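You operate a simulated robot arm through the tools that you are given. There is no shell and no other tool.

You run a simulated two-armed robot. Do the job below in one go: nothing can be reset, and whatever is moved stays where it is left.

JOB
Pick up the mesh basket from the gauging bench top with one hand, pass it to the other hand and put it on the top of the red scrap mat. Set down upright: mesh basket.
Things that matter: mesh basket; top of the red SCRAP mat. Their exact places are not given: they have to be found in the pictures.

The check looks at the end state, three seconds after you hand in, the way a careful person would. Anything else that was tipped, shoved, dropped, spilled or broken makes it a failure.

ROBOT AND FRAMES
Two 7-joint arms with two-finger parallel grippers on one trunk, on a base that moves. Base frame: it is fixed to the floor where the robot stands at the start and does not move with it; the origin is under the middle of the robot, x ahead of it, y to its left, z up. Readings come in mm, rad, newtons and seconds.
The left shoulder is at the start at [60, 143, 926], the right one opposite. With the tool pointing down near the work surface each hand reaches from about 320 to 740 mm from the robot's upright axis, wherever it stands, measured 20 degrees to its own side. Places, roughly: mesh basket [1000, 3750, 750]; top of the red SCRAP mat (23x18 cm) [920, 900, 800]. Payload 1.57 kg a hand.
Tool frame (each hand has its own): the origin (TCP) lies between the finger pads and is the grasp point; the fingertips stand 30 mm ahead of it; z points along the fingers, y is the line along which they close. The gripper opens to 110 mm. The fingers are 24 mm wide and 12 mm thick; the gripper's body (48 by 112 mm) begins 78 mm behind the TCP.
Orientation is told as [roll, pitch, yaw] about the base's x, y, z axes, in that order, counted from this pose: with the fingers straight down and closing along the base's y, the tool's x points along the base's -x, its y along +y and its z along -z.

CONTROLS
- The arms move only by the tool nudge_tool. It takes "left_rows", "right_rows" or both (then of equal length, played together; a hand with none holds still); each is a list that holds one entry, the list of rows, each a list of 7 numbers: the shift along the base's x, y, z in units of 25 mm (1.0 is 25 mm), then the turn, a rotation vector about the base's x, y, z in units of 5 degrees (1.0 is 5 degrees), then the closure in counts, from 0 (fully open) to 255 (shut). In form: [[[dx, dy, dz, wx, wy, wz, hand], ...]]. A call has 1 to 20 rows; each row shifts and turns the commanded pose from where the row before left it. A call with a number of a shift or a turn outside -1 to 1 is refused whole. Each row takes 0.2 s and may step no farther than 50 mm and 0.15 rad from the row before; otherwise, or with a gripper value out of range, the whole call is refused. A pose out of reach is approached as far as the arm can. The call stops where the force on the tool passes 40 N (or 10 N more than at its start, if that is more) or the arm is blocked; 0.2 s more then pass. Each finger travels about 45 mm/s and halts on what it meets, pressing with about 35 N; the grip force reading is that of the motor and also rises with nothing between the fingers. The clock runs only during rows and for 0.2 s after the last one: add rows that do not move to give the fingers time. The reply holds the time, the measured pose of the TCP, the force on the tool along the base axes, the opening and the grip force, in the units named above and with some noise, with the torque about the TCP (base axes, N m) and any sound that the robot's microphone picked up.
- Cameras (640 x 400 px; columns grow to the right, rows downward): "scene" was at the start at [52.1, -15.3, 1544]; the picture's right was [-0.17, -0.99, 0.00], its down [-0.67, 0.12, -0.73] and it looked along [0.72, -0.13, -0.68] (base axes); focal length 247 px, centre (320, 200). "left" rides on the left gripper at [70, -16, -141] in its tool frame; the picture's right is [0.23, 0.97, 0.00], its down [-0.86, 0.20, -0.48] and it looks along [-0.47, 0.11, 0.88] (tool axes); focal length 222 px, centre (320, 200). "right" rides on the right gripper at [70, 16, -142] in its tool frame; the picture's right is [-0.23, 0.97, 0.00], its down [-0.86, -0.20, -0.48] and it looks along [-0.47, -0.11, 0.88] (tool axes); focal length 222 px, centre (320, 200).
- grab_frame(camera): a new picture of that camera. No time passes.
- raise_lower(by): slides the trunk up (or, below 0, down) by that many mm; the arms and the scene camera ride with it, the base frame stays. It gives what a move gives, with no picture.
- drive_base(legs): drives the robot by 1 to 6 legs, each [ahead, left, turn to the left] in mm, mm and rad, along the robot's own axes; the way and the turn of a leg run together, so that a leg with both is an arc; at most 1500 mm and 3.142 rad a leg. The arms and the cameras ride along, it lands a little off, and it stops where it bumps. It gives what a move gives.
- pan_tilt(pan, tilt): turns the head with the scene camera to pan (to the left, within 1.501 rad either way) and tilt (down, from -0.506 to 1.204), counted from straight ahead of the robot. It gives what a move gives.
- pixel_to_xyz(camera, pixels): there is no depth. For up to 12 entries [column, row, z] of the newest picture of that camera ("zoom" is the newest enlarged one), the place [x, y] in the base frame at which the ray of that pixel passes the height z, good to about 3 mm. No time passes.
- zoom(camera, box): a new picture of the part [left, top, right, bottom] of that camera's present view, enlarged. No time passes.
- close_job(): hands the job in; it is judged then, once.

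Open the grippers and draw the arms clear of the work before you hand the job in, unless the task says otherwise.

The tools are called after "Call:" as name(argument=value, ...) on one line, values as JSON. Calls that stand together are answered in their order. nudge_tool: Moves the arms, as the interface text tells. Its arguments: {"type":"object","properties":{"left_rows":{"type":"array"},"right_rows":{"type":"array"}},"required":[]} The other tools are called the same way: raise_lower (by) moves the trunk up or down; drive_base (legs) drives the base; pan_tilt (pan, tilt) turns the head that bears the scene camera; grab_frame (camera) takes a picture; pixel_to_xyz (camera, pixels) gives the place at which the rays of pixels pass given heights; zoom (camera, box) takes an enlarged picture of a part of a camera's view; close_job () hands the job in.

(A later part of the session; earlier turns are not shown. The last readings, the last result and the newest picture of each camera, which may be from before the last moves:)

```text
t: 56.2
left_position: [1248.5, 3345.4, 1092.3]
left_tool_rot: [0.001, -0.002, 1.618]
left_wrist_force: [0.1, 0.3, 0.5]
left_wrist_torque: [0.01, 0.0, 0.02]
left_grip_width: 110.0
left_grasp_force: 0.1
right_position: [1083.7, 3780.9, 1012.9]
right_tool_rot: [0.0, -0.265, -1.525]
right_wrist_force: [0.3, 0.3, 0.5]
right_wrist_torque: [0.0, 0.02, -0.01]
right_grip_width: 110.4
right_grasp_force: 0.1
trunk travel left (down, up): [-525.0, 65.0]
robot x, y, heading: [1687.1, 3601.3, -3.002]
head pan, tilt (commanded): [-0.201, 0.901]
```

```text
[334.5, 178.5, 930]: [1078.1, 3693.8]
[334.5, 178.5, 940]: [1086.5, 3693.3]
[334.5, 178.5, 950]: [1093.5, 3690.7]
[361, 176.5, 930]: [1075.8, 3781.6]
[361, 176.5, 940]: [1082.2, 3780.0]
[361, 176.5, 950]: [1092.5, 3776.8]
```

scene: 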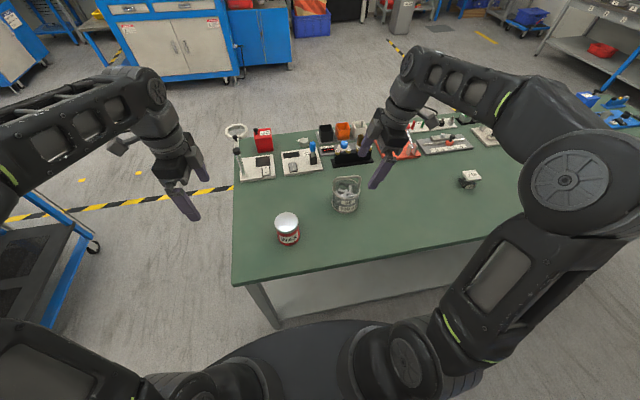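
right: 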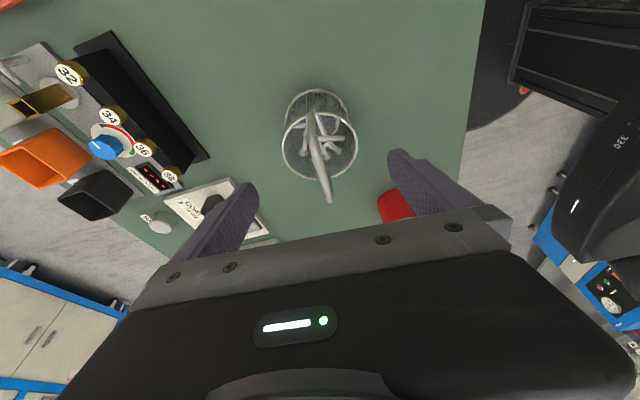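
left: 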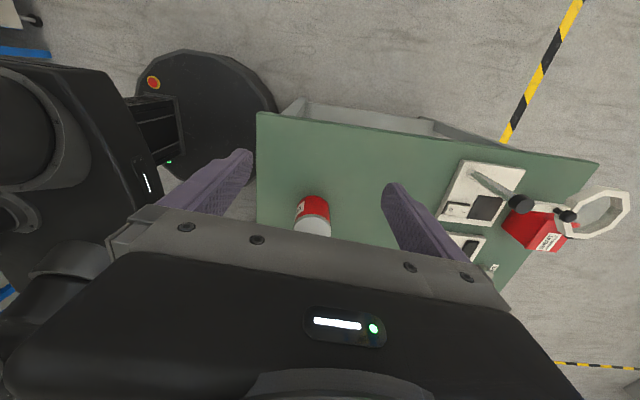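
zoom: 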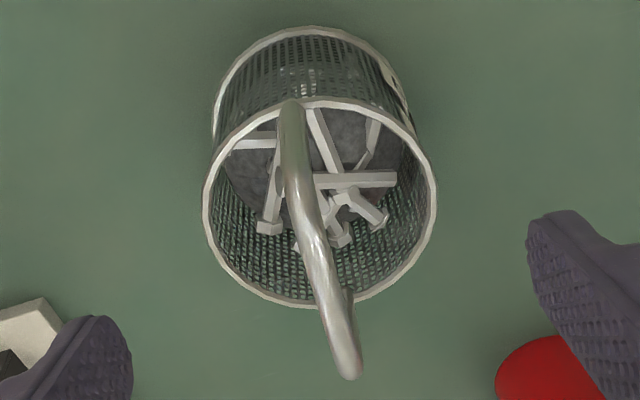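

The bar's south end is at (1087,3693), z≈933–938, consistent with centre (1085,3737). I lower the right hand so the fingers straddle the bar about 23 mm north of its middle, TCP (1084.5,3760.5,942).

Call:
nudge_tool(right_rows=[[[0.008, -0.204, -0.71, 0, 0, 0, 0], [0.008, -0.204, -0.71, 0, 0, 0, 0], [0.008, -0.204, -0.71, 0, 0, 0, 0], [0.008, -0.204, -0.71, 0, 0, 0, 0], [0, 0, 0, 0, 0, 0, 0]]])

Call:
zoom(camera="scene", box=[296, 145, 392, 205])

Call:
grab_frame(camera="right")

Call:
zoom(camera="left", box=[0, 0, 640, 400])

```text
t: 57.4
left_position: [1248.1, 3345.5, 1092.5]
left_tool_rot: [0.002, -0.002, 1.618]
left_wrist_force: [0.6, 0.2, 0.1]
left_wrist_torque: [0.0, 0.0, 0.02]
left_grip_width: 110.1
left_grasp_force: 0.0
right_position: [1084.3, 3756.8, 942.0]
right_tool_rot: [0.001, -0.263, -1.524]
right_wrist_force: [-0.7, 0.0, 0.4]
right_wrist_torque: [-0.01, 0.0, 0.0]
right_grip_width: 109.9
right_grasp_force: 0.1
trunk travel left (down, up): [-525.0, 65.0]
robot x, y, heading: [1686.4, 3598.9, -3.009]
head pan, tilt (commanded): [-0.201, 0.901]
```

```text
6.67 times, centred on (344, 175) of scene
```

zoom: 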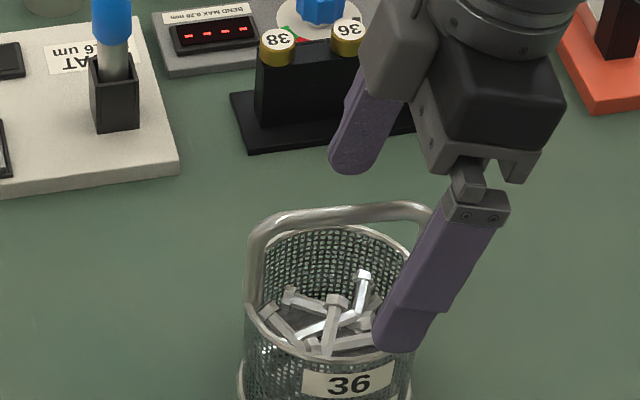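

```text
taken
```

right: 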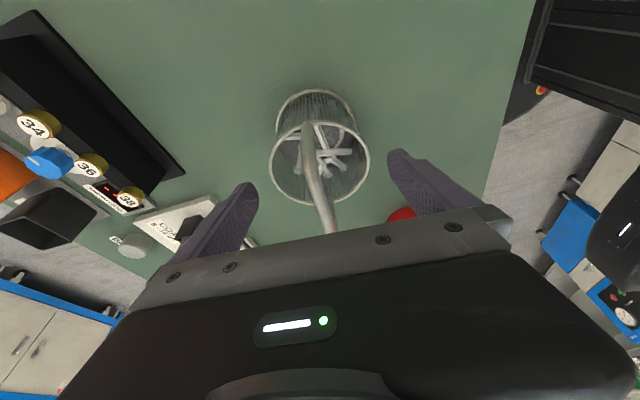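

```text
1.00 times, centred on (320, 200) of left (not enlarged: the box is as wide or as high as the picture)
```

zoom: 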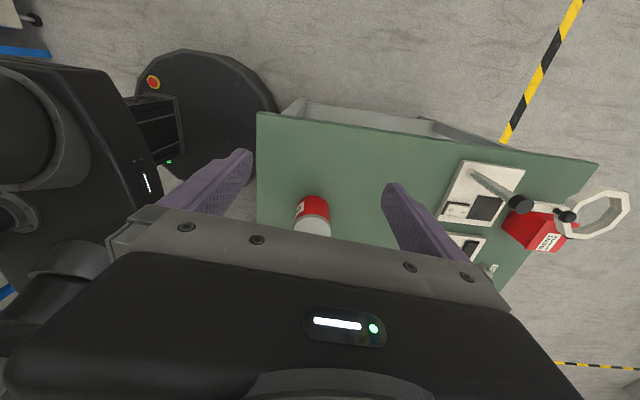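

The bar passes between the open fingers about centred (right view, bar at x≈322 between tips at 250 and 400). I close the right hand slowly with waiting rows.

Call:
nudge_tool(right_rows=[[[0, 0, 0, 0, 0, 0, 255], [0, 0, 0, 0, 0, 0, 255], [0, 0, 0, 0, 0, 0, 255], [0, 0, 0, 0, 0, 0, 255], [0, 0, 0, 0, 0, 0, 255], [0, 0, 0, 0, 0, 0, 255], [0, 0, 0, 0, 0, 0, 255], [0, 0, 0, 0, 0, 0, 255], [0, 0, 0, 0, 0, 0, 255]]])

Call:
zoom(camera="scene", box=[296, 145, 392, 205])

Call:
grab_frame(camera="right")

```text
t: 59.4
left_position: [1247.5, 3345.3, 1093.2]
left_tool_rot: [-0.001, -0.002, 1.617]
left_wrist_force: [-1.6, 0.2, -0.4]
left_wrist_torque: [-0.02, -0.01, 0.0]
left_grip_width: 109.9
left_grasp_force: 0.0
right_position: [1082.7, 3758.5, 941.3]
right_tool_rot: [0.0, -0.263, -1.522]
right_wrist_force: [-2.9, 1.3, 2.4]
right_wrist_torque: [0.1, 0.04, -0.01]
right_grip_width: 9.5
right_grasp_force: 27.4
trunk travel left (down, up): [-525.0, 65.0]
robot x, y, heading: [1689.5, 3598.9, -3.001]
head pan, tilt (commanded): [-0.201, 0.901]
```

```text
6.67 times, centred on (344, 175) of scene
```

zoom: 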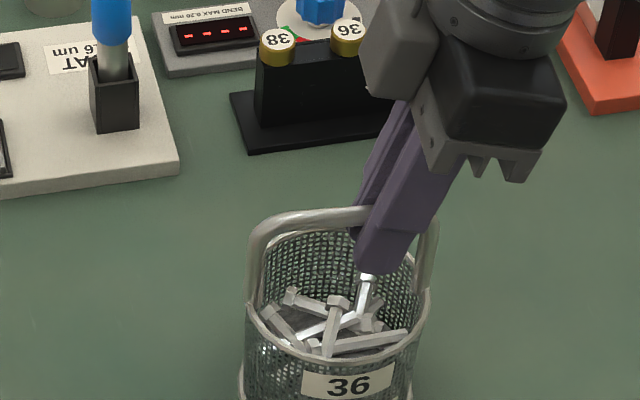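

```text
taken
```

right: 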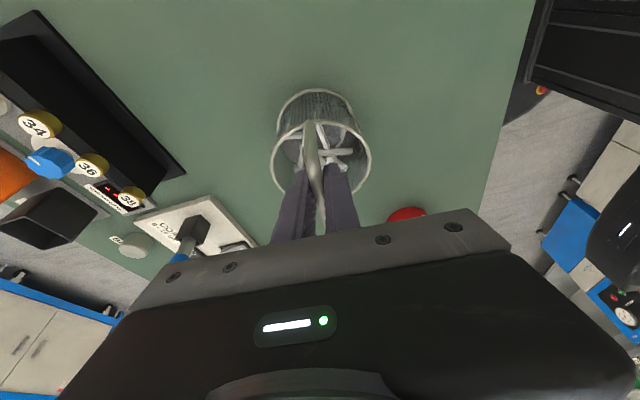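

The right hand holds the bar (width 9.5 mm, 27 N). I lift 50 mm straight up slowly and check for slip or swing.

Call:
nudge_tool(right_rows=[[[0, 0, 0.2, 0, 0, 0, 255], [0, 0, 0.3, 0, 0, 0, 255], [0, 0, 0.5, 0, 0, 0, 255], [0, 0, 0.5, 0, 0, 0, 255], [0, 0, 0.5, 0, 0, 0, 255], [0, 0, 0, 0, 0, 0, 255], [0, 0, 0, 0, 0, 0, 255]]])

Call:
zoom(camera="scene", box=[280, 125, 408, 205])

Call:
grab_frame(camera="right")

```text
t: 61.0
left_position: [1246.5, 3345.7, 1092.0]
left_tool_rot: [0.0, -0.002, 1.619]
left_wrist_force: [-0.5, -0.2, 0.4]
left_wrist_torque: [0.01, 0.0, 0.03]
left_grip_width: 109.8
left_grasp_force: 0.0
right_position: [1082.3, 3758.1, 990.0]
right_tool_rot: [-0.002, -0.263, -1.524]
right_wrist_force: [-0.1, 0.6, -6.1]
right_wrist_torque: [0.09, 0.0, 0.0]
right_grip_width: 9.6
right_grasp_force: 27.9
trunk travel left (down, up): [-525.0, 65.0]
robot x, y, heading: [1687.0, 3601.1, -3.005]
head pan, tilt (commanded): [-0.201, 0.901]
```

```text
5.00 times, centred on (344, 165) of scene
```

zoom: 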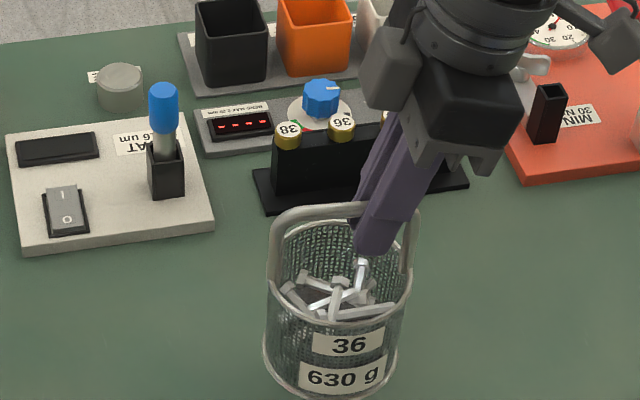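

```text
taken
```

right: 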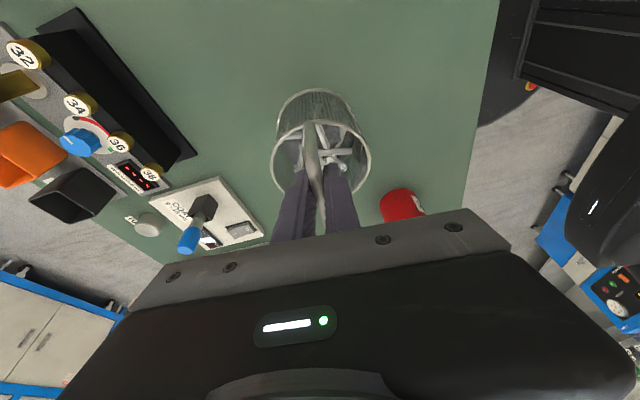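

Lifted cleanly: 6.1 N of weight, no visible tilt. I raise it further and bring it to mid-front of the robot for the hand-over, right TCP to about (1235,3560,1110).

Call:
nudge_tool(right_rows=[[[0, 0, 0.6, 0, 0, 0, 255], [0, 0, 0.6, 0, 0, 0, 255], [0.2, -0.25, 0.6, 0, 0, 0, 255], [0.38, -0.49, 0.5, 0, 0, 0, 255], [0.38, -0.49, 0.4, 0, 0, 0, 255], [0.38, -0.49, 0.4, 0, 0, 0, 255], [0.38, -0.49, 0.4, 0, 0, 0, 255], [0.38, -0.49, 0.4, 0, 0, 0, 255], [0.38, -0.49, 0.4, 0, 0, 0, 255], [0.38, -0.49, 0.3, 0, 0, 0, 255], [0.38, -0.49, 0.2, 0, 0, 0, 255], [0.38, -0.49, 0, 0, 0, 0, 255], [0.38, -0.49, 0, 0, 0, 0, 255], [0.38, -0.49, 0, 0, 0, 0, 255], [0.38, -0.49, 0, 0, 0, 0, 255], [0.38, -0.49, 0, 0, 0, 0, 255], [0.38, -0.49, 0, 0, 0, 0, 255], [0.38, -0.49, 0, 0, 0, 0, 255], [0.2, -0.3, 0, 0, 0, 0, 255], [0, 0, 0, 0, 0, 0, 255]]])

Call:
pan_tilt(pan=0.0, tilt=0.8)

Call:
grab_frame(camera="scene")

Call:
grab_frame(camera="left")

```text
t: 65.2
left_position: [1247.6, 3344.6, 1092.0]
left_tool_rot: [-0.002, -0.004, 1.618]
left_wrist_force: [0.3, 0.2, -0.1]
left_wrist_torque: [-0.05, -0.01, 0.02]
left_grip_width: 110.1
left_grasp_force: 0.0
right_position: [1235.5, 3563.4, 1111.0]
right_tool_rot: [0.0, -0.264, -1.523]
right_wrist_force: [0.8, 0.2, -6.2]
right_wrist_torque: [0.14, 0.01, 0.0]
right_grip_width: 9.6
right_grasp_force: 28.2
trunk travel left (down, up): [-525.0, 65.0]
robot x, y, heading: [1688.7, 3600.8, -3.001]
head pan, tilt (commanded): [-0.201, 0.901]
```

```text
t: 66.0
left_position: [1246.9, 3346.3, 1092.4]
left_tool_rot: [-0.001, -0.002, 1.617]
left_wrist_force: [-0.1, 0.6, -0.4]
left_wrist_torque: [-0.01, 0.0, 0.0]
left_grip_width: 110.2
left_grasp_force: 0.1
right_position: [1235.3, 3562.7, 1110.7]
right_tool_rot: [-0.001, -0.263, -1.523]
right_wrist_force: [-0.6, -0.1, -7.1]
right_wrist_torque: [0.11, -0.03, 0.0]
right_grip_width: 9.5
right_grasp_force: 28.3
trunk travel left (down, up): [-525.0, 65.0]
robot x, y, heading: [1688.3, 3598.2, -3.006]
head pan, tilt (commanded): [0.0, 0.799]
```

```text
taken
```

scene: 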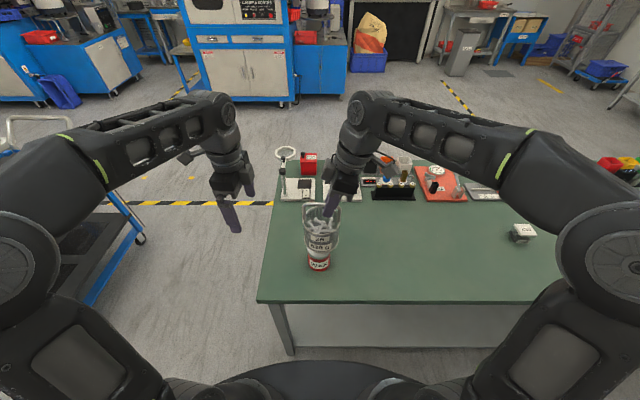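

```text
taken
```

left: 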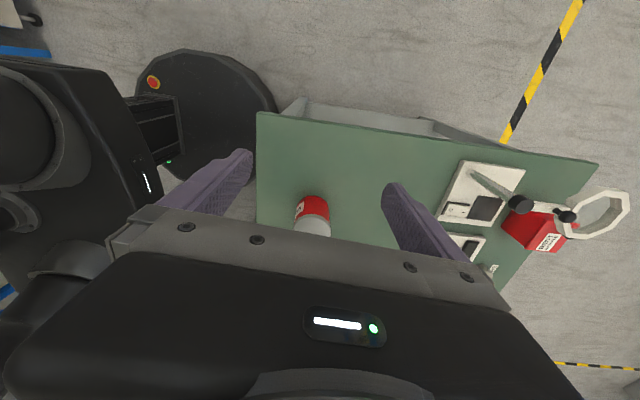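

The basket hangs upright at mid-front; bar centre works out near (1236,3541,1106). I lean the left hand 15° outward and bring it to a pre-grasp point above and left of the bar's south half, TCP (1238,3498,1183).

Call:
nudge_tool(left_rows=[[[0, 0, 0.91, 0.999, 0.046, 0, 0], [0, 0, 0.91, 0.999, 0.046, 0, 0], [0, 0, 0.91, 0.999, 0.046, 0, 0], [0, 0, 0.91, 0, 0, 0, 0], [-0.034, 0.608, 0, 0, 0, 0, 0], [-0.034, 0.608, 0, 0, 0, 0, 0], [-0.034, 0.608, 0, 0, 0, 0, 0], [-0.034, 0.608, 0, 0, 0, 0, 0], [-0.034, 0.608, 0, 0, 0, 0, 0], [-0.034, 0.608, 0, 0, 0, 0, 0], [-0.034, 0.608, 0, 0, 0, 0, 0], [-0.034, 0.608, 0, 0, 0, 0, 0], [-0.034, 0.608, 0, 0, 0, 0, 0], [-0.034, 0.608, 0, 0, 0, 0, 0], [0, 0, 0, 0, 0, 0, 0]]])

Call:
grab_frame(camera="scene")

Call:
grab_frame(camera="left")

Call:
grab_frame(camera="right")

```text
t: 69.2
left_position: [1246.6, 3505.8, 1116.3]
left_tool_rot: [-0.001, -0.263, 1.618]
left_wrist_force: [-0.1, -0.8, -0.1]
left_wrist_torque: [0.04, -0.02, 0.02]
left_grip_width: 109.9
left_grasp_force: 0.1
left hand out of reach, approached as far as the arm can: row 1, 2, 3, 4
right_position: [1235.7, 3563.5, 1111.1]
right_tool_rot: [0.0, -0.262, -1.526]
right_wrist_force: [-0.5, 0.6, -6.4]
right_wrist_torque: [0.12, 0.0, 0.01]
right_grip_width: 9.6
right_grasp_force: 27.9
trunk travel left (down, up): [-525.0, 65.0]
robot x, y, heading: [1687.7, 3601.0, -3.0]
head pan, tilt (commanded): [0.0, 0.799]
```

```text
taken
```

scene: 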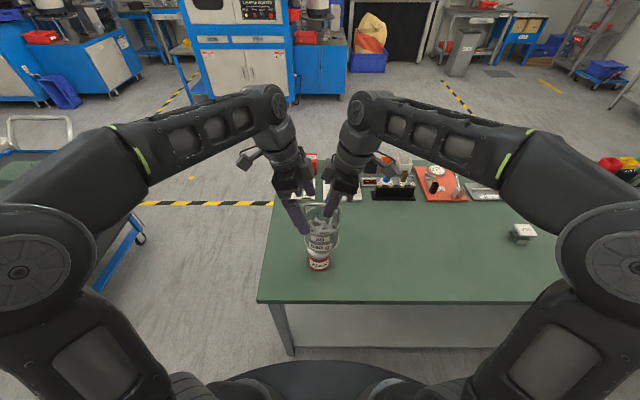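

```text
taken
```

left: 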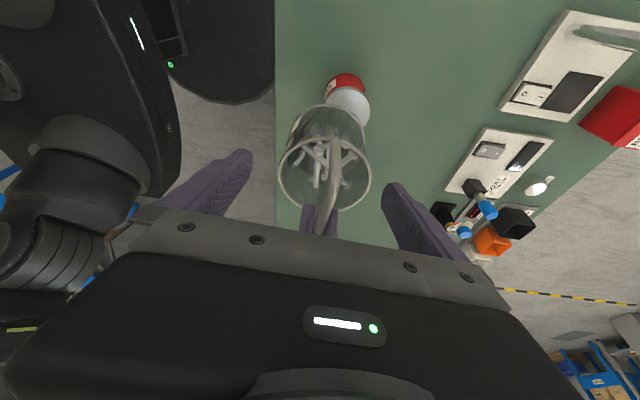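

```text
taken
```

right: 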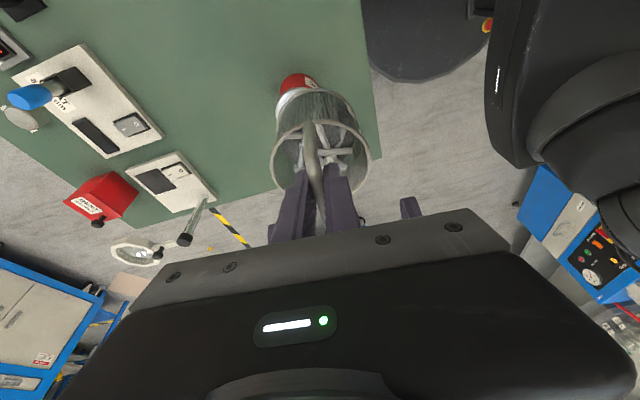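

The left arm could not rise, but it slid in at z 1116 with its open fingers already straddling the bar's south part without contact (forces are nil). I zoom in from both views to check the geometry before the last centimetre.

Call:
zoom(camera="left", box=[240, 90, 420, 240])

Call:
zoom(camera="scene", box=[256, 150, 384, 230])

Call:
pixel_to_xyz(camera="left", pixels=[[334, 150, 1106], [331, 190, 1106], [333, 130, 1106]])

```text
2.67 times, centred on (330, 165) of left
```

zoom: 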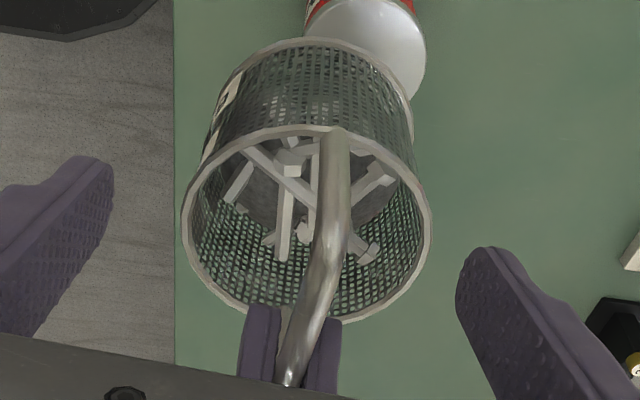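

```text
5.00 times, centred on (320, 190) of scene
```

zoom: 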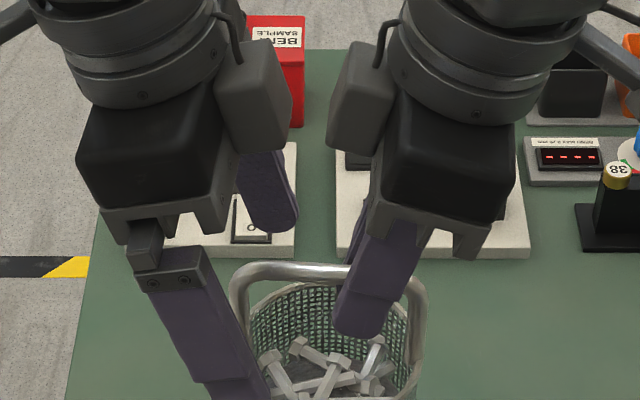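

```text
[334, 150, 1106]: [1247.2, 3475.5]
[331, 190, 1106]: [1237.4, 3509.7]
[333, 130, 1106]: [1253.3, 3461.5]
```

In the left view the bar crosses the TCP row (y≈194) at x≈331, i.e. ~9 mm west of the TCP, and the bar's south corner is at (337,180). I shift the left hand -9 mm in x and +10.5 mm in y.

Call:
nudge_tool(left_rows=[[[-0.18, 0.14, 0, 0, 0, 0, 0], [-0.18, 0.14, 0, 0, 0, 0, 0], [0, 0.14, 0, 0, 0, 0, 0], [0, 0, 0, 0, 0, 0, 0], [0, 0, 0, 0, 0, 0, 0]]])

Call:
zoom(camera="left", box=[240, 90, 420, 240])

Call:
zoom(camera="scene", box=[256, 160, 384, 240])

```text
t: 70.4
left_position: [1237.1, 3517.0, 1116.0]
left_tool_rot: [0.0, -0.264, 1.618]
left_wrist_force: [0.4, 0.6, -0.2]
left_wrist_torque: [-0.01, 0.04, -0.02]
left_grip_width: 110.1
left_grasp_force: 0.0
right_position: [1235.0, 3562.9, 1109.6]
right_tool_rot: [0.0, -0.263, -1.524]
right_wrist_force: [-0.7, 0.0, -6.0]
right_wrist_torque: [0.15, 0.0, 0.04]
right_grip_width: 9.2
right_grasp_force: 28.4
trunk travel left (down, up): [-525.0, 65.0]
robot x, y, heading: [1687.7, 3603.2, -3.006]
head pan, tilt (commanded): [0.0, 0.799]
```

```text
2.67 times, centred on (330, 165) of left
```

zoom: 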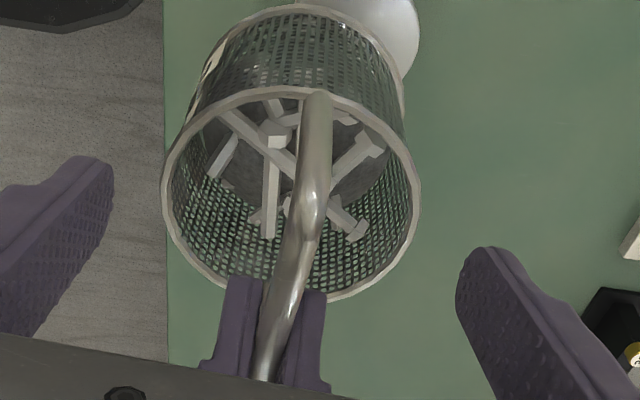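

```text
5.00 times, centred on (320, 200) of scene
```

zoom: 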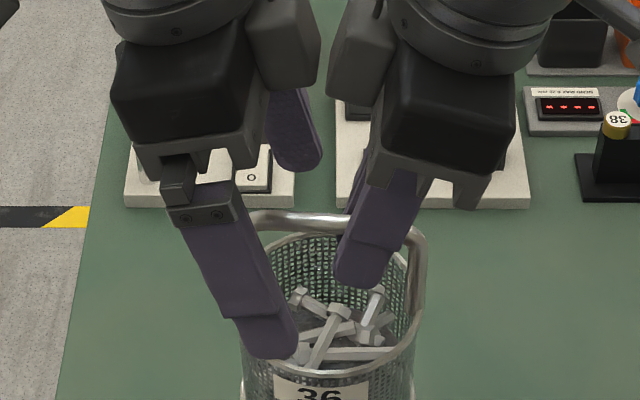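

The bar is now centred on the left TCP pixel (319,194), and the right fingers stay about 7 mm clear. I close the left hand while the right keeps holding.

Call:
nudge_tool(left_rows=[[[0, 0, 0, 0, 0, 0, 255], [0, 0, 0, 0, 0, 0, 255], [0, 0, 0, 0, 0, 0, 255], [0, 0, 0, 0, 0, 0, 255], [0, 0, 0, 0, 0, 0, 255], [0, 0, 0, 0, 0, 0, 255], [0, 0, 0, 0, 0, 0, 255], [0, 0, 0, 0, 0, 0, 255], [0, 0, 0, 0, 0, 0, 255]]])

Call:
zoom(camera="left", box=[240, 90, 420, 240])

Call:
zoom(camera="scene", box=[256, 160, 384, 240])

```text
t: 72.4
left_position: [1237.4, 3516.5, 1115.6]
left_tool_rot: [0.001, -0.263, 1.618]
left_wrist_force: [-1.3, 0.1, 0.1]
left_wrist_torque: [0.04, 0.03, 0.08]
left_grip_width: 9.6
left_grasp_force: 27.7
right_position: [1234.8, 3563.0, 1109.6]
right_tool_rot: [0.0, -0.265, -1.523]
right_wrist_force: [1.6, 0.4, -6.0]
right_wrist_torque: [0.04, 0.0, 0.02]
right_grip_width: 9.6
right_grasp_force: 27.4
trunk travel left (down, up): [-525.0, 65.0]
robot x, y, heading: [1685.3, 3600.2, -3.005]
head pan, tilt (commanded): [0.0, 0.799]
```

```text
2.67 times, centred on (330, 165) of left
```

zoom: 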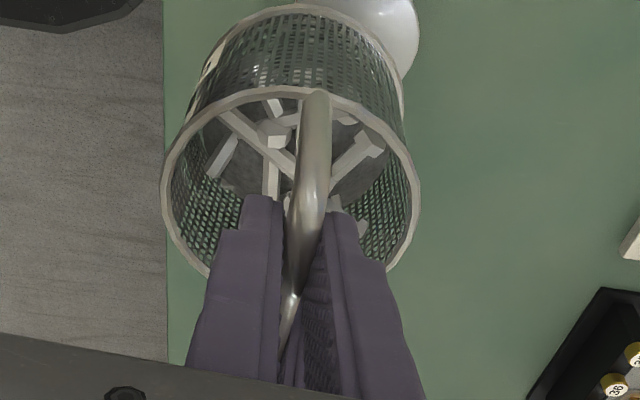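

```text
5.00 times, centred on (320, 200) of scene
```

zoom: 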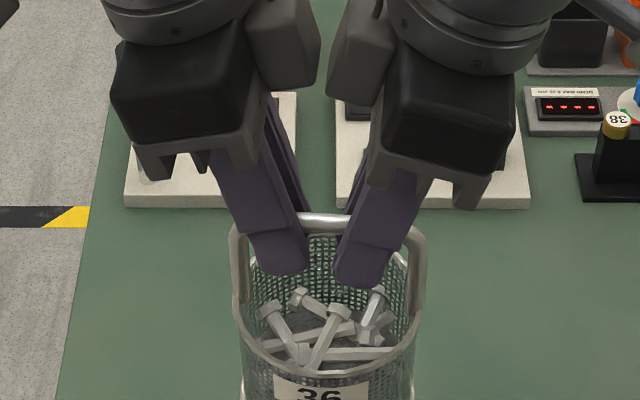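

Both hands hold the bar (9.6 mm, ~27 N each). I now open the right hand fully while the left holds, then check.

Call:
nudge_tool(right_rows=[[[0, 0, 0, 0, 0, 0, 200], [0, 0, 0, 0, 0, 0, 150], [0, 0, 0, 0, 0, 0, 100], [0, 0, 0, 0, 0, 0, 50], [0, 0, 0, 0, 0, 0, 0], [0, 0, 0, 0, 0, 0, 0], [0, 0, 0, 0, 0, 0, 0], [0, 0, 0, 0, 0, 0, 0]]], left_rows=[[[0, 0, 0, 0, 0, 0, 255], [0, 0, 0, 0, 0, 0, 255], [0, 0, 0, 0, 0, 0, 255], [0, 0, 0, 0, 0, 0, 255], [0, 0, 0, 0, 0, 0, 255], [0, 0, 0, 0, 0, 0, 255], [0, 0, 0, 0, 0, 0, 255], [0, 0, 0, 0, 0, 0, 255]]])

Call:
zoom(camera="scene", box=[256, 160, 384, 240])

Call:
grab_frame(camera="left")

```text
t: 74.2
left_position: [1237.5, 3517.0, 1115.5]
left_tool_rot: [0.0, -0.264, 1.617]
left_wrist_force: [-0.5, -0.3, 0.1]
left_wrist_torque: [-0.15, 0.01, -0.03]
left_grip_width: 9.6
left_grasp_force: 27.6
right_position: [1234.4, 3561.8, 1110.7]
right_tool_rot: [-0.002, -0.264, -1.523]
right_wrist_force: [-1.1, 0.8, -0.1]
right_wrist_torque: [-0.01, 0.0, -0.03]
right_grip_width: 110.0
right_grasp_force: 0.0
trunk travel left (down, up): [-525.0, 65.0]
robot x, y, heading: [1684.2, 3601.2, -3.004]
head pan, tilt (commanded): [0.0, 0.799]
```

```text
5.00 times, centred on (320, 200) of scene
```

zoom: 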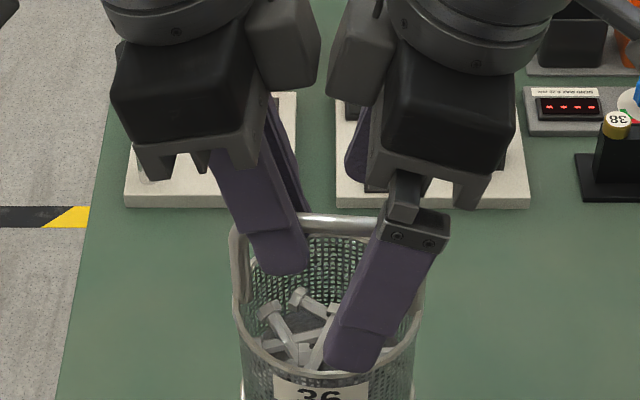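

```text
taken
```

left: 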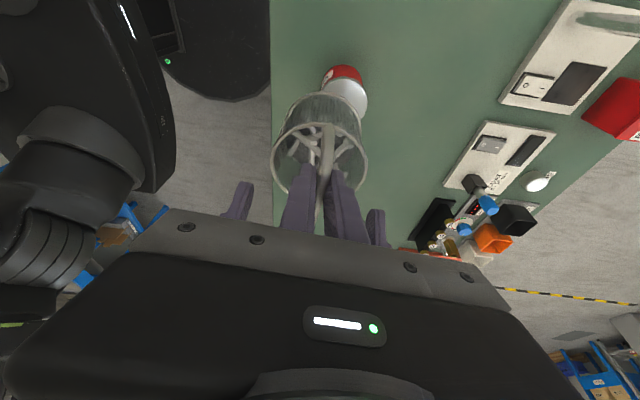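

The left hand carries the basket (torque -0.15 N·m fits its weight) and the right is open and free. I slide the right hand out to the north along the bar and check.

Call:
nudge_tool(right_rows=[[[-0.01, 0.3, 0.05, 0, 0, 0, 0], [-0.02, 0.6, 0.05, 0, 0, 0, 0], [-0.03, 0.8, 0, 0, 0, 0, 0], [-0.03, 0.8, 0, 0, 0, 0, 0], [-0.03, 0.8, 0, 0, 0, 0, 0], [-0.03, 0.8, 0, 0, 0, 0, 0], [-0.03, 0.8, 0, 0, 0, 0, 0], [-0.03, 0.8, 0, 0, 0, 0, 0], [-0.03, 0.8, 0, 0, 0, 0, 0], [0, 0, 0, 0, 0, 0, 0]]])

Call:
grab_frame(camera="scene")

Call:
grab_frame(camera="right")

```text
t: 76.4
left_position: [1237.8, 3516.1, 1116.5]
left_tool_rot: [0.0, -0.263, 1.618]
left_wrist_force: [0.0, 0.0, 0.3]
left_wrist_torque: [-0.13, 0.01, 0.0]
left_grip_width: 9.4
left_grasp_force: 27.9
right_position: [1229.1, 3724.7, 1112.7]
right_tool_rot: [0.0, -0.264, -1.524]
right_wrist_force: [-0.1, 0.2, -0.4]
right_wrist_torque: [0.02, -0.02, 0.0]
right_grip_width: 109.8
right_grasp_force: 0.1
trunk travel left (down, up): [-525.0, 65.0]
robot x, y, heading: [1690.0, 3597.4, -3.0]
head pan, tilt (commanded): [0.0, 0.799]
```

```text
taken
```

scene: 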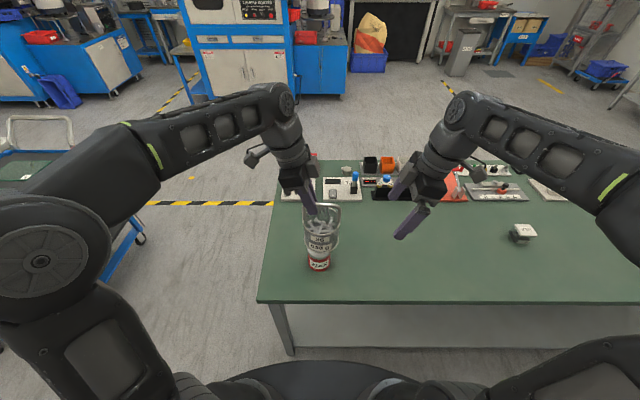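

```text
taken
```

right: 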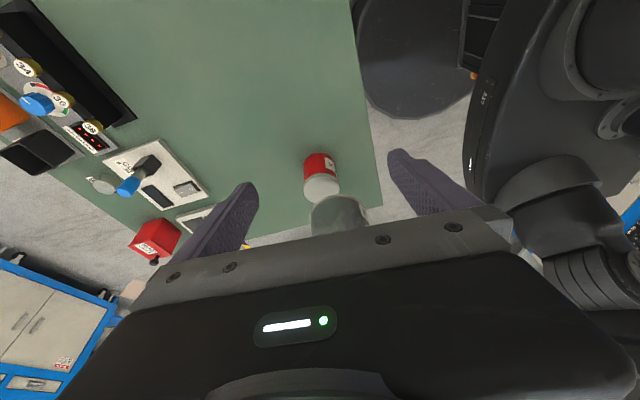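

The hand-over is done; the left hand holds the basket upright and the right hand is clear. I raise the trunk 60 mm for clearance over the can and other things before driving.

Call:
raise_lower(by=60)

Call:
zoom(camera="scene", box=[256, 160, 384, 240])

```text
t: 77.4
left_position: [1237.1, 3517.5, 1175.6]
left_tool_rot: [0.001, -0.265, 1.617]
left_wrist_force: [-1.0, -0.3, -6.8]
left_wrist_torque: [-0.16, -0.02, 0.03]
left_grip_width: 9.4
left_grasp_force: 28.2
right_position: [1229.4, 3725.4, 1172.8]
right_tool_rot: [0.0, -0.264, -1.525]
right_wrist_force: [0.5, -0.3, -0.1]
right_wrist_torque: [0.0, 0.0, -0.01]
right_grip_width: 110.1
right_grasp_force: 0.0
trunk travel left (down, up): [-585.0, 5.0]
robot x, y, heading: [1685.3, 3603.0, -3.011]
head pan, tilt (commanded): [0.0, 0.799]
```

```text
5.00 times, centred on (320, 200) of scene
```

zoom: 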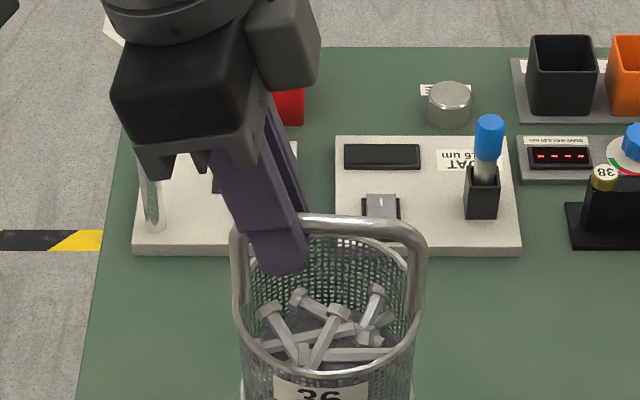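

The left wrist now reads the full weight (-6.8 N). I check in the full scene view that the can below was not touched.

Call:
grab_frame(camera="scene")

Call:
grab_frame(camera="right")

Call:
grab_frame(camera="left")

```text
taken
```

scene: 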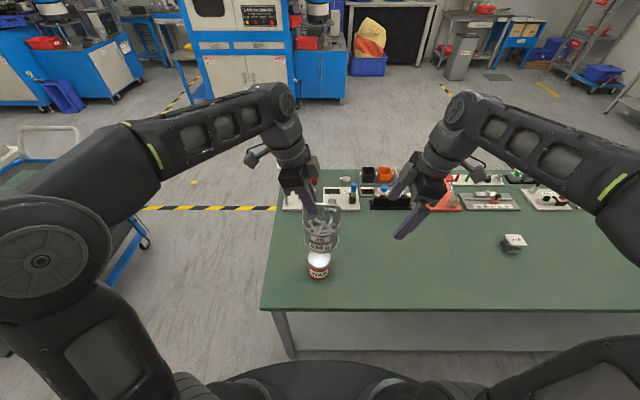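

```text
taken
```

right: 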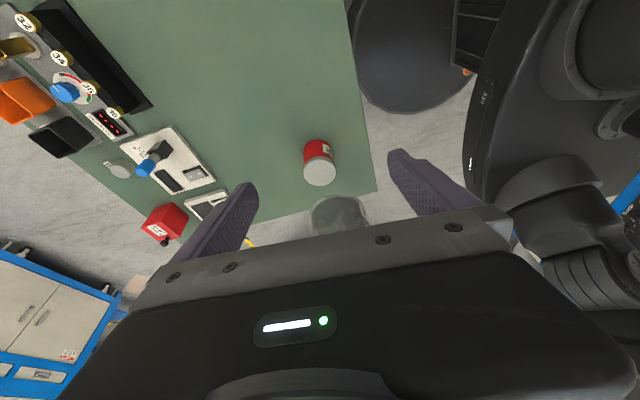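

```text
taken
```

left: 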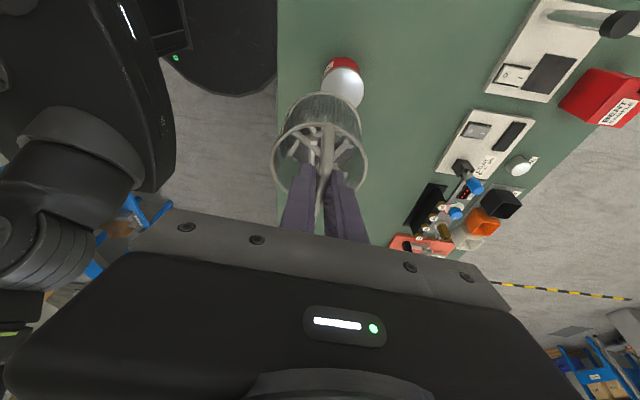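

The can stands upright at scene (319,268). I compute its place to compare with the earlier estimate.

Call:
pixel_to_xyz(camera="scene", pixels=[[319, 279, 800], [319, 256, 900], [320, 255, 960], [320, 205, 1165]])

Call:
zoom(camera="scene", box=[270, 190, 370, 290])

```text
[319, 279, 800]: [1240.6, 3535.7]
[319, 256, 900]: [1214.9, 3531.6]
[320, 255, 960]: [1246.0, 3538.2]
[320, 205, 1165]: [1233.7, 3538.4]
```

```text
4.00 times, centred on (320, 240) of scene
```

zoom: 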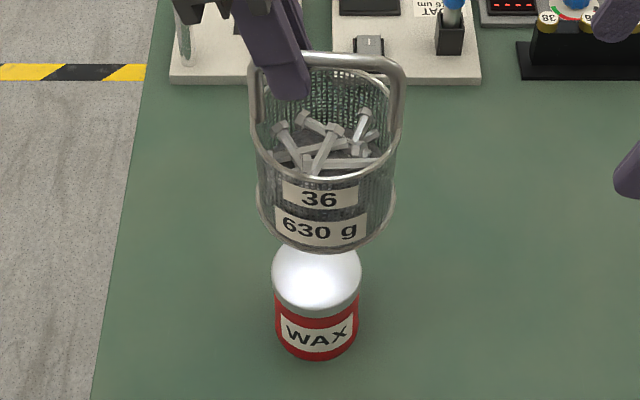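

The can is upright and where it was; the basket hangs level above it with clearance. I now strafe left (south) off the table's end and straighten the heading to west.

Call:
drive_base(legs=[[-20, 790, 0], [0, 0, -0.133]])

Call:
grab_frame(camera="scene")

```text
t: 82.2
left_position: [1360.8, 2790.3, 1175.2]
left_tool_rot: [0.001, -0.263, 1.489]
left_wrist_force: [0.2, 0.3, -6.2]
left_wrist_torque: [-0.17, -0.01, 0.0]
left_grip_width: 9.5
left_grasp_force: 27.9
right_position: [1379.6, 2996.7, 1172.3]
right_tool_rot: [0.0, -0.263, -1.654]
right_wrist_force: [0.2, -0.8, -0.6]
right_wrist_torque: [0.02, -0.03, 0.04]
right_grip_width: 110.0
right_grasp_force: 0.1
trunk travel left (down, up): [-585.0, 5.0]
robot x, y, heading: [1816.0, 2816.4, -3.133]
head pan, tilt (commanded): [0.0, 0.799]
```

```text
taken
```

scene: 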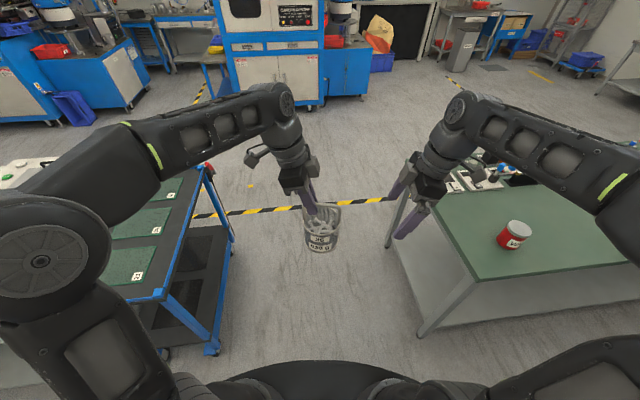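

The way between cart and table is clear and the basket hangs steady. I drive 1700 mm west through the gap.

Call:
drive_base(legs=[[900, 0, 0], [880, 0, 0]])

Call:
grab_frame(camera="scene")

```text
t: 91.3
left_position: [-426.7, 2799.3, 1175.3]
left_tool_rot: [-0.002, -0.262, 1.467]
left_wrist_force: [-0.3, -1.0, -7.3]
left_wrist_torque: [-0.14, -0.01, -0.03]
left_grip_width: 9.8
left_grasp_force: 27.9
right_position: [-404.8, 3005.9, 1173.1]
right_tool_rot: [0.0, -0.263, -1.674]
right_wrist_force: [-0.1, 1.0, -0.2]
right_wrist_torque: [0.0, -0.01, 0.02]
right_grip_width: 110.0
right_grasp_force: 0.0
trunk travel left (down, up): [-585.0, 5.0]
robot x, y, heading: [29.3, 2816.0, 3.124]
head pan, tilt (commanded): [0.0, 0.799]
```

```text
taken
```

scene: 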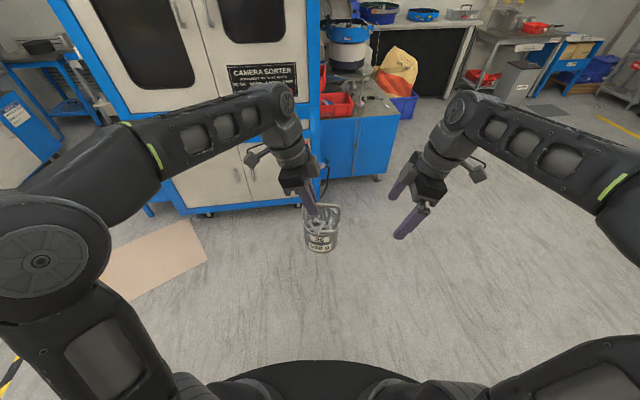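

There is ample free floor here; I turn left by about half a turn to face east, then look toward the mat station.

Call:
drive_base(legs=[[0, 0, 1.6], [0, 0, 1.55]])

Call:
pan_tilt(pan=-0.8, tilt=0.6)

Call:
grab_frame(camera="scene")

```text
t: 99.3
left_position: [486.6, 2834.2, 1176.8]
left_tool_rot: [-0.002, -0.262, -1.667]
left_wrist_force: [0.5, -0.1, -6.1]
left_wrist_torque: [0.14, -0.03, 0.03]
left_grip_width: 9.6
left_grasp_force: 28.3
right_position: [466.9, 2626.7, 1172.6]
right_tool_rot: [-0.001, -0.263, 1.475]
right_wrist_force: [-0.2, 0.1, 0.1]
right_wrist_torque: [-0.01, -0.02, 0.0]
right_grip_width: 109.8
right_grasp_force: 0.1
trunk travel left (down, up): [-585.0, 5.0]
robot x, y, heading: [32.1, 2814.1, -0.007]
head pan, tilt (commanded): [0.0, 0.799]
```

```text
t: 100.5
left_position: [487.6, 2833.2, 1175.4]
left_tool_rot: [-0.003, -0.261, -1.667]
left_wrist_force: [1.1, 0.9, -7.7]
left_wrist_torque: [0.18, 0.02, 0.02]
left_grip_width: 9.8
left_grasp_force: 28.3
right_position: [465.9, 2625.7, 1172.0]
right_tool_rot: [0.0, -0.264, 1.472]
right_wrist_force: [0.2, 0.5, -1.0]
right_wrist_torque: [-0.04, 0.02, 0.0]
right_grip_width: 110.1
right_grasp_force: 0.0
trunk travel left (down, up): [-585.0, 5.0]
robot x, y, heading: [31.5, 2820.4, -0.005]
head pan, tilt (commanded): [-0.799, 0.6]
```

```text
taken
```

scene: 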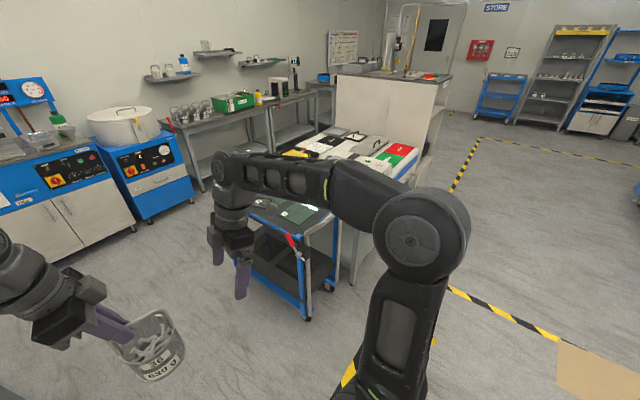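

The red mat shows at (403,150) next to the dryer's side wall. I zoom in there.

Call:
zoom(camera="scene", box=[280, 60, 472, 180])

Call:
pixel_to_xyz(camera="scene", pixels=[[403, 150, 800], [398, 143, 800], [418, 153, 800], [375, 160, 800], [404, 178, 800], [352, 284, 0]])

```text
3.33 times, centred on (376, 120) of scene
```

zoom: 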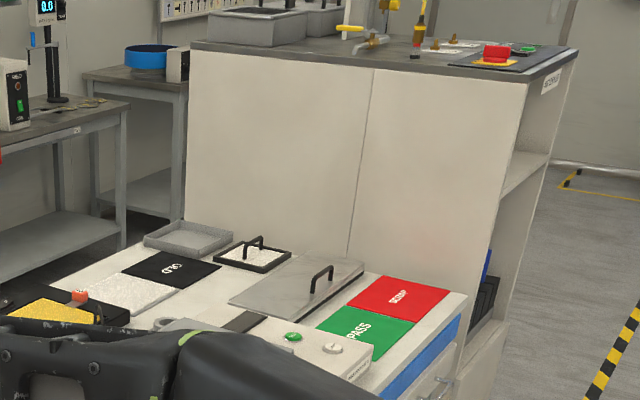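

```text
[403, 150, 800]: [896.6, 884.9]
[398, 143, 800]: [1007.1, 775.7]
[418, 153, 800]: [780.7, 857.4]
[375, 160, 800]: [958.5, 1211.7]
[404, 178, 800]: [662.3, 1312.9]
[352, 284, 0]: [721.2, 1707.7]
```

I compute the mat's four corners, taking its top at z≈800, and the dryer's side wall foot line.

Call:
pixel_to_xyz(camera="scene", pixels=[[383.5, 150.9, 800], [396.4, 142.8, 800], [415, 147, 800], [403.9, 156.9, 800], [375, 160.5, 800], [394, 166.5, 800], [420.3, 147.7, 800], [394, 178.5, 800]])

```text
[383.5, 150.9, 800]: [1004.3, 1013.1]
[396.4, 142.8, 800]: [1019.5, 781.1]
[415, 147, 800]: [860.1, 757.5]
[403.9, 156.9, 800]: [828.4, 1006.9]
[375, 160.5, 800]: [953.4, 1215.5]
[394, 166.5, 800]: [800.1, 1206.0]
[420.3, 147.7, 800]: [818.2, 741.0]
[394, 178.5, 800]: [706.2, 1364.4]
```

The mat spans x≈830–1010, y≈770–1010 at z 800, centre about (928,890); the dryer's wall is about 140 mm south of its centre. I draw the right hand back 100 mm so it stays clear of the dryer front, then strafe right along the aisle.

Call:
nudge_tool(right_rows=[[[-0.6, 0, 0, 0, 0, 0, 0], [-0.7, 0, 0, 0, 0, 0, 0], [-0.7, 0, 0, 0, 0, 0, 0], [-0.7, 0, 0, 0, 0, 0, 0], [-0.7, 0, 0, 0, 0, 0, 0], [-0.6, 0, 0, 0, 0, 0, 0], [0, 0, 0, 0, 0, 0, 0]]])

Call:
drive_base(legs=[[0, -900, 0], [0, -850, 0]])

Call:
pan_tilt(pan=-0.15, tilt=0.6)

Call:
grab_frame(camera="scene")

```text
t: 102.0
left_position: [487.1, 2833.7, 1176.3]
left_tool_rot: [-0.001, -0.263, -1.667]
left_wrist_force: [-0.1, -0.1, -6.3]
left_wrist_torque: [0.19, 0.0, 0.0]
left_grip_width: 9.5
left_grasp_force: 27.6
right_position: [365.5, 2626.3, 1173.9]
right_tool_rot: [0.002, -0.263, 1.474]
right_wrist_force: [0.1, 0.1, 0.4]
right_wrist_torque: [0.0, -0.02, -0.02]
right_grip_width: 110.1
right_grasp_force: 0.0
trunk travel left (down, up): [-585.0, 5.0]
robot x, y, heading: [29.0, 2814.6, -0.008]
head pan, tilt (commanded): [-0.799, 0.6]
```

```text
t: 110.8
left_position: [490.8, 1102.7, 1176.5]
left_tool_rot: [-0.002, -0.261, -1.651]
left_wrist_force: [1.0, -0.3, -6.2]
left_wrist_torque: [0.14, -0.01, 0.0]
left_grip_width: 9.7
left_grasp_force: 27.9
right_position: [372.4, 894.0, 1175.5]
right_tool_rot: [0.0, -0.264, 1.492]
right_wrist_force: [0.2, 0.0, -0.1]
right_wrist_torque: [0.03, -0.02, -0.04]
right_grip_width: 110.0
right_grasp_force: 0.0
trunk travel left (down, up): [-585.0, 5.0]
robot x, y, heading: [33.5, 1077.4, 0.012]
head pan, tilt (commanded): [-0.799, 0.6]
```

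```text
t: 111.9
left_position: [490.9, 1104.3, 1176.5]
left_tool_rot: [-0.002, -0.262, -1.649]
left_wrist_force: [-0.3, 0.5, -6.3]
left_wrist_torque: [0.11, 0.0, -0.04]
left_grip_width: 9.9
left_grasp_force: 27.7
right_position: [372.3, 895.4, 1174.2]
right_tool_rot: [-0.001, -0.264, 1.492]
right_wrist_force: [0.2, -0.2, -0.2]
right_wrist_torque: [0.04, 0.01, -0.03]
right_grip_width: 109.6
right_grasp_force: 0.1
trunk travel left (down, up): [-585.0, 5.0]
robot x, y, heading: [34.0, 1079.9, 0.011]
head pan, tilt (commanded): [-0.15, 0.6]
```

```text
taken
```

scene: 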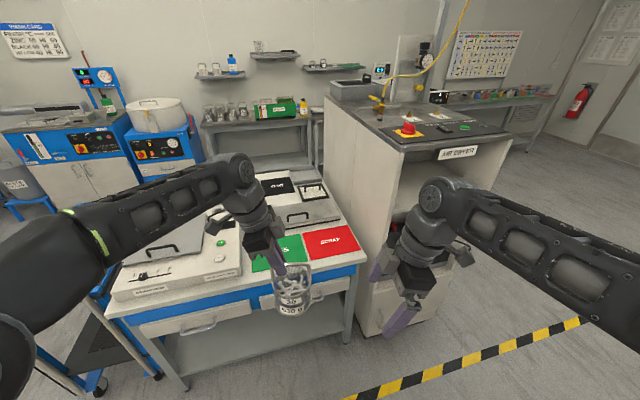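

The SCRAP mat is clearly visible at (332,243) beside the dryer's wall. I zoom for its corners and the wall, and measure.

Call:
zoom(camera="scene", box=[240, 180, 400, 280])

Call:
pixel_to_xyz(camera="scene", pixels=[[304, 233, 800], [315, 259, 800], [362, 250, 800], [350, 225, 800], [333, 242, 800], [368, 260, 800], [358, 223, 800], [365, 290, 0], [357, 318, 0]])

```text
4.00 times, centred on (320, 230) of scene
```

zoom: 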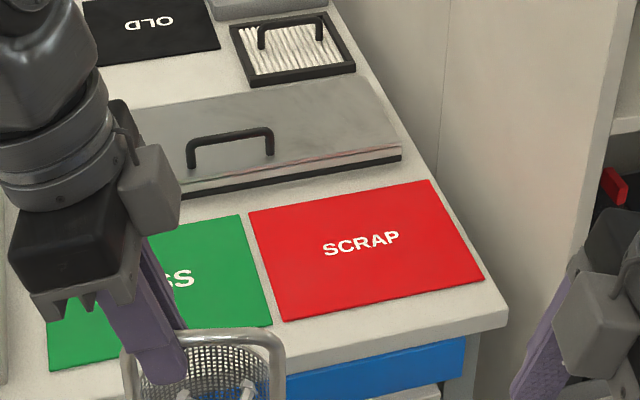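

```text
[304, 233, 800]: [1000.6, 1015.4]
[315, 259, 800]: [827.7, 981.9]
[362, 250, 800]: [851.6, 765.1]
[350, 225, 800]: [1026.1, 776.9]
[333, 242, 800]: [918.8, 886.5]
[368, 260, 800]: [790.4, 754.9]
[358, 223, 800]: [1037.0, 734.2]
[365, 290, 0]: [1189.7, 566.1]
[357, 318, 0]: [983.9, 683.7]
```

I check the dryer's front-left vertical edge, which goes from about (395,152) at its top to about (357,335) near the floor, to know its position beside the mat.

Call:
pixel_to_xyz(camera="scene", pixels=[[395, 153, 1200], [395, 153, 1250], [395, 153, 1150], [390, 212, 900], [358, 337, 0], [330, 99, 1200], [328, 97, 1150], [512, 137, 1200], [378, 340, 0]])

Call:
zoom(camera="scene", box=[300, 80, 540, 350])

```text
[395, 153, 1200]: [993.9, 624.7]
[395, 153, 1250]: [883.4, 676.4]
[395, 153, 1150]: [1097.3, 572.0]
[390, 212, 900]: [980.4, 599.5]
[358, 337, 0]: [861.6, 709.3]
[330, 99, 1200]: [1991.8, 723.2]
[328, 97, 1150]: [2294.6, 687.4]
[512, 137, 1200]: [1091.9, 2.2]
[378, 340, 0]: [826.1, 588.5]
```

```text
1.48 times, centred on (420, 215) of scene
```

zoom: 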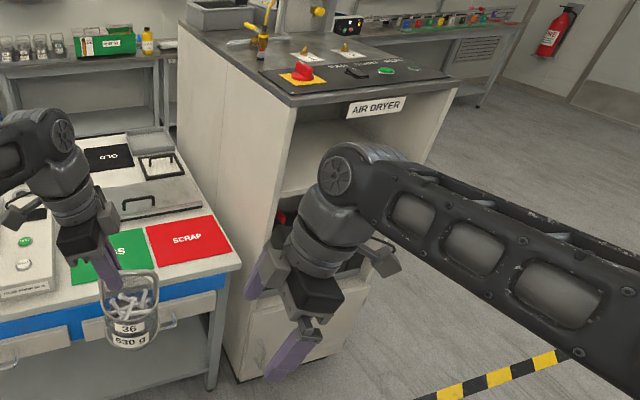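

The dryer wall is about 200 mm from the mat's centre, and the front edge of the station about x 790. I turn right 0.31 rad and drive to about (396,1000), with the basket still at z>1020 above everything on the station.

Call:
drive_base(legs=[[0, 0, -0.31], [250, 20, 0]])

Call:
pan_tilt(pan=0.2, tilt=0.8)

Call:
grab_frame(camera="scene")

```text
t: 114.7
left_position: [718.4, 910.9, 1175.0]
left_tool_rot: [-0.001, -0.264, -1.959]
left_wrist_force: [-0.1, 0.4, -6.1]
left_wrist_torque: [0.14, -0.03, 0.0]
left_grip_width: 9.5
left_grasp_force: 27.6
right_position: [541.5, 747.9, 1173.4]
right_tool_rot: [0.002, -0.264, 1.183]
right_wrist_force: [0.7, 0.1, -0.4]
right_wrist_torque: [0.01, 0.05, 0.03]
right_grip_width: 110.1
right_grasp_force: 0.1
trunk travel left (down, up): [-585.0, 5.0]
robot x, y, heading: [275.4, 1028.1, -0.297]
head pan, tilt (commanded): [-0.15, 0.6]
```

```text
t: 115.5
left_position: [717.1, 910.3, 1176.1]
left_tool_rot: [-0.002, -0.262, -1.959]
left_wrist_force: [-0.1, 0.2, -5.6]
left_wrist_torque: [0.14, -0.07, -0.01]
left_grip_width: 9.5
left_grasp_force: 27.9
right_position: [541.3, 748.0, 1174.6]
right_tool_rot: [0.001, -0.263, 1.185]
right_wrist_force: [-0.1, -0.5, -0.4]
right_wrist_torque: [0.04, -0.01, 0.01]
right_grip_width: 110.0
right_grasp_force: 0.0
trunk travel left (down, up): [-585.0, 5.0]
robot x, y, heading: [275.6, 1027.3, -0.294]
head pan, tilt (commanded): [0.201, 0.799]
```

```text
taken
```

scene: 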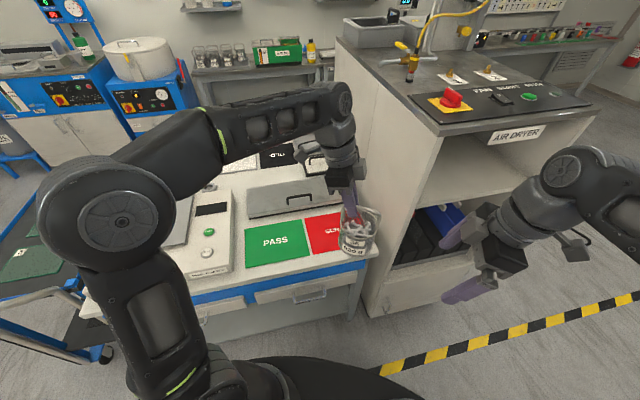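

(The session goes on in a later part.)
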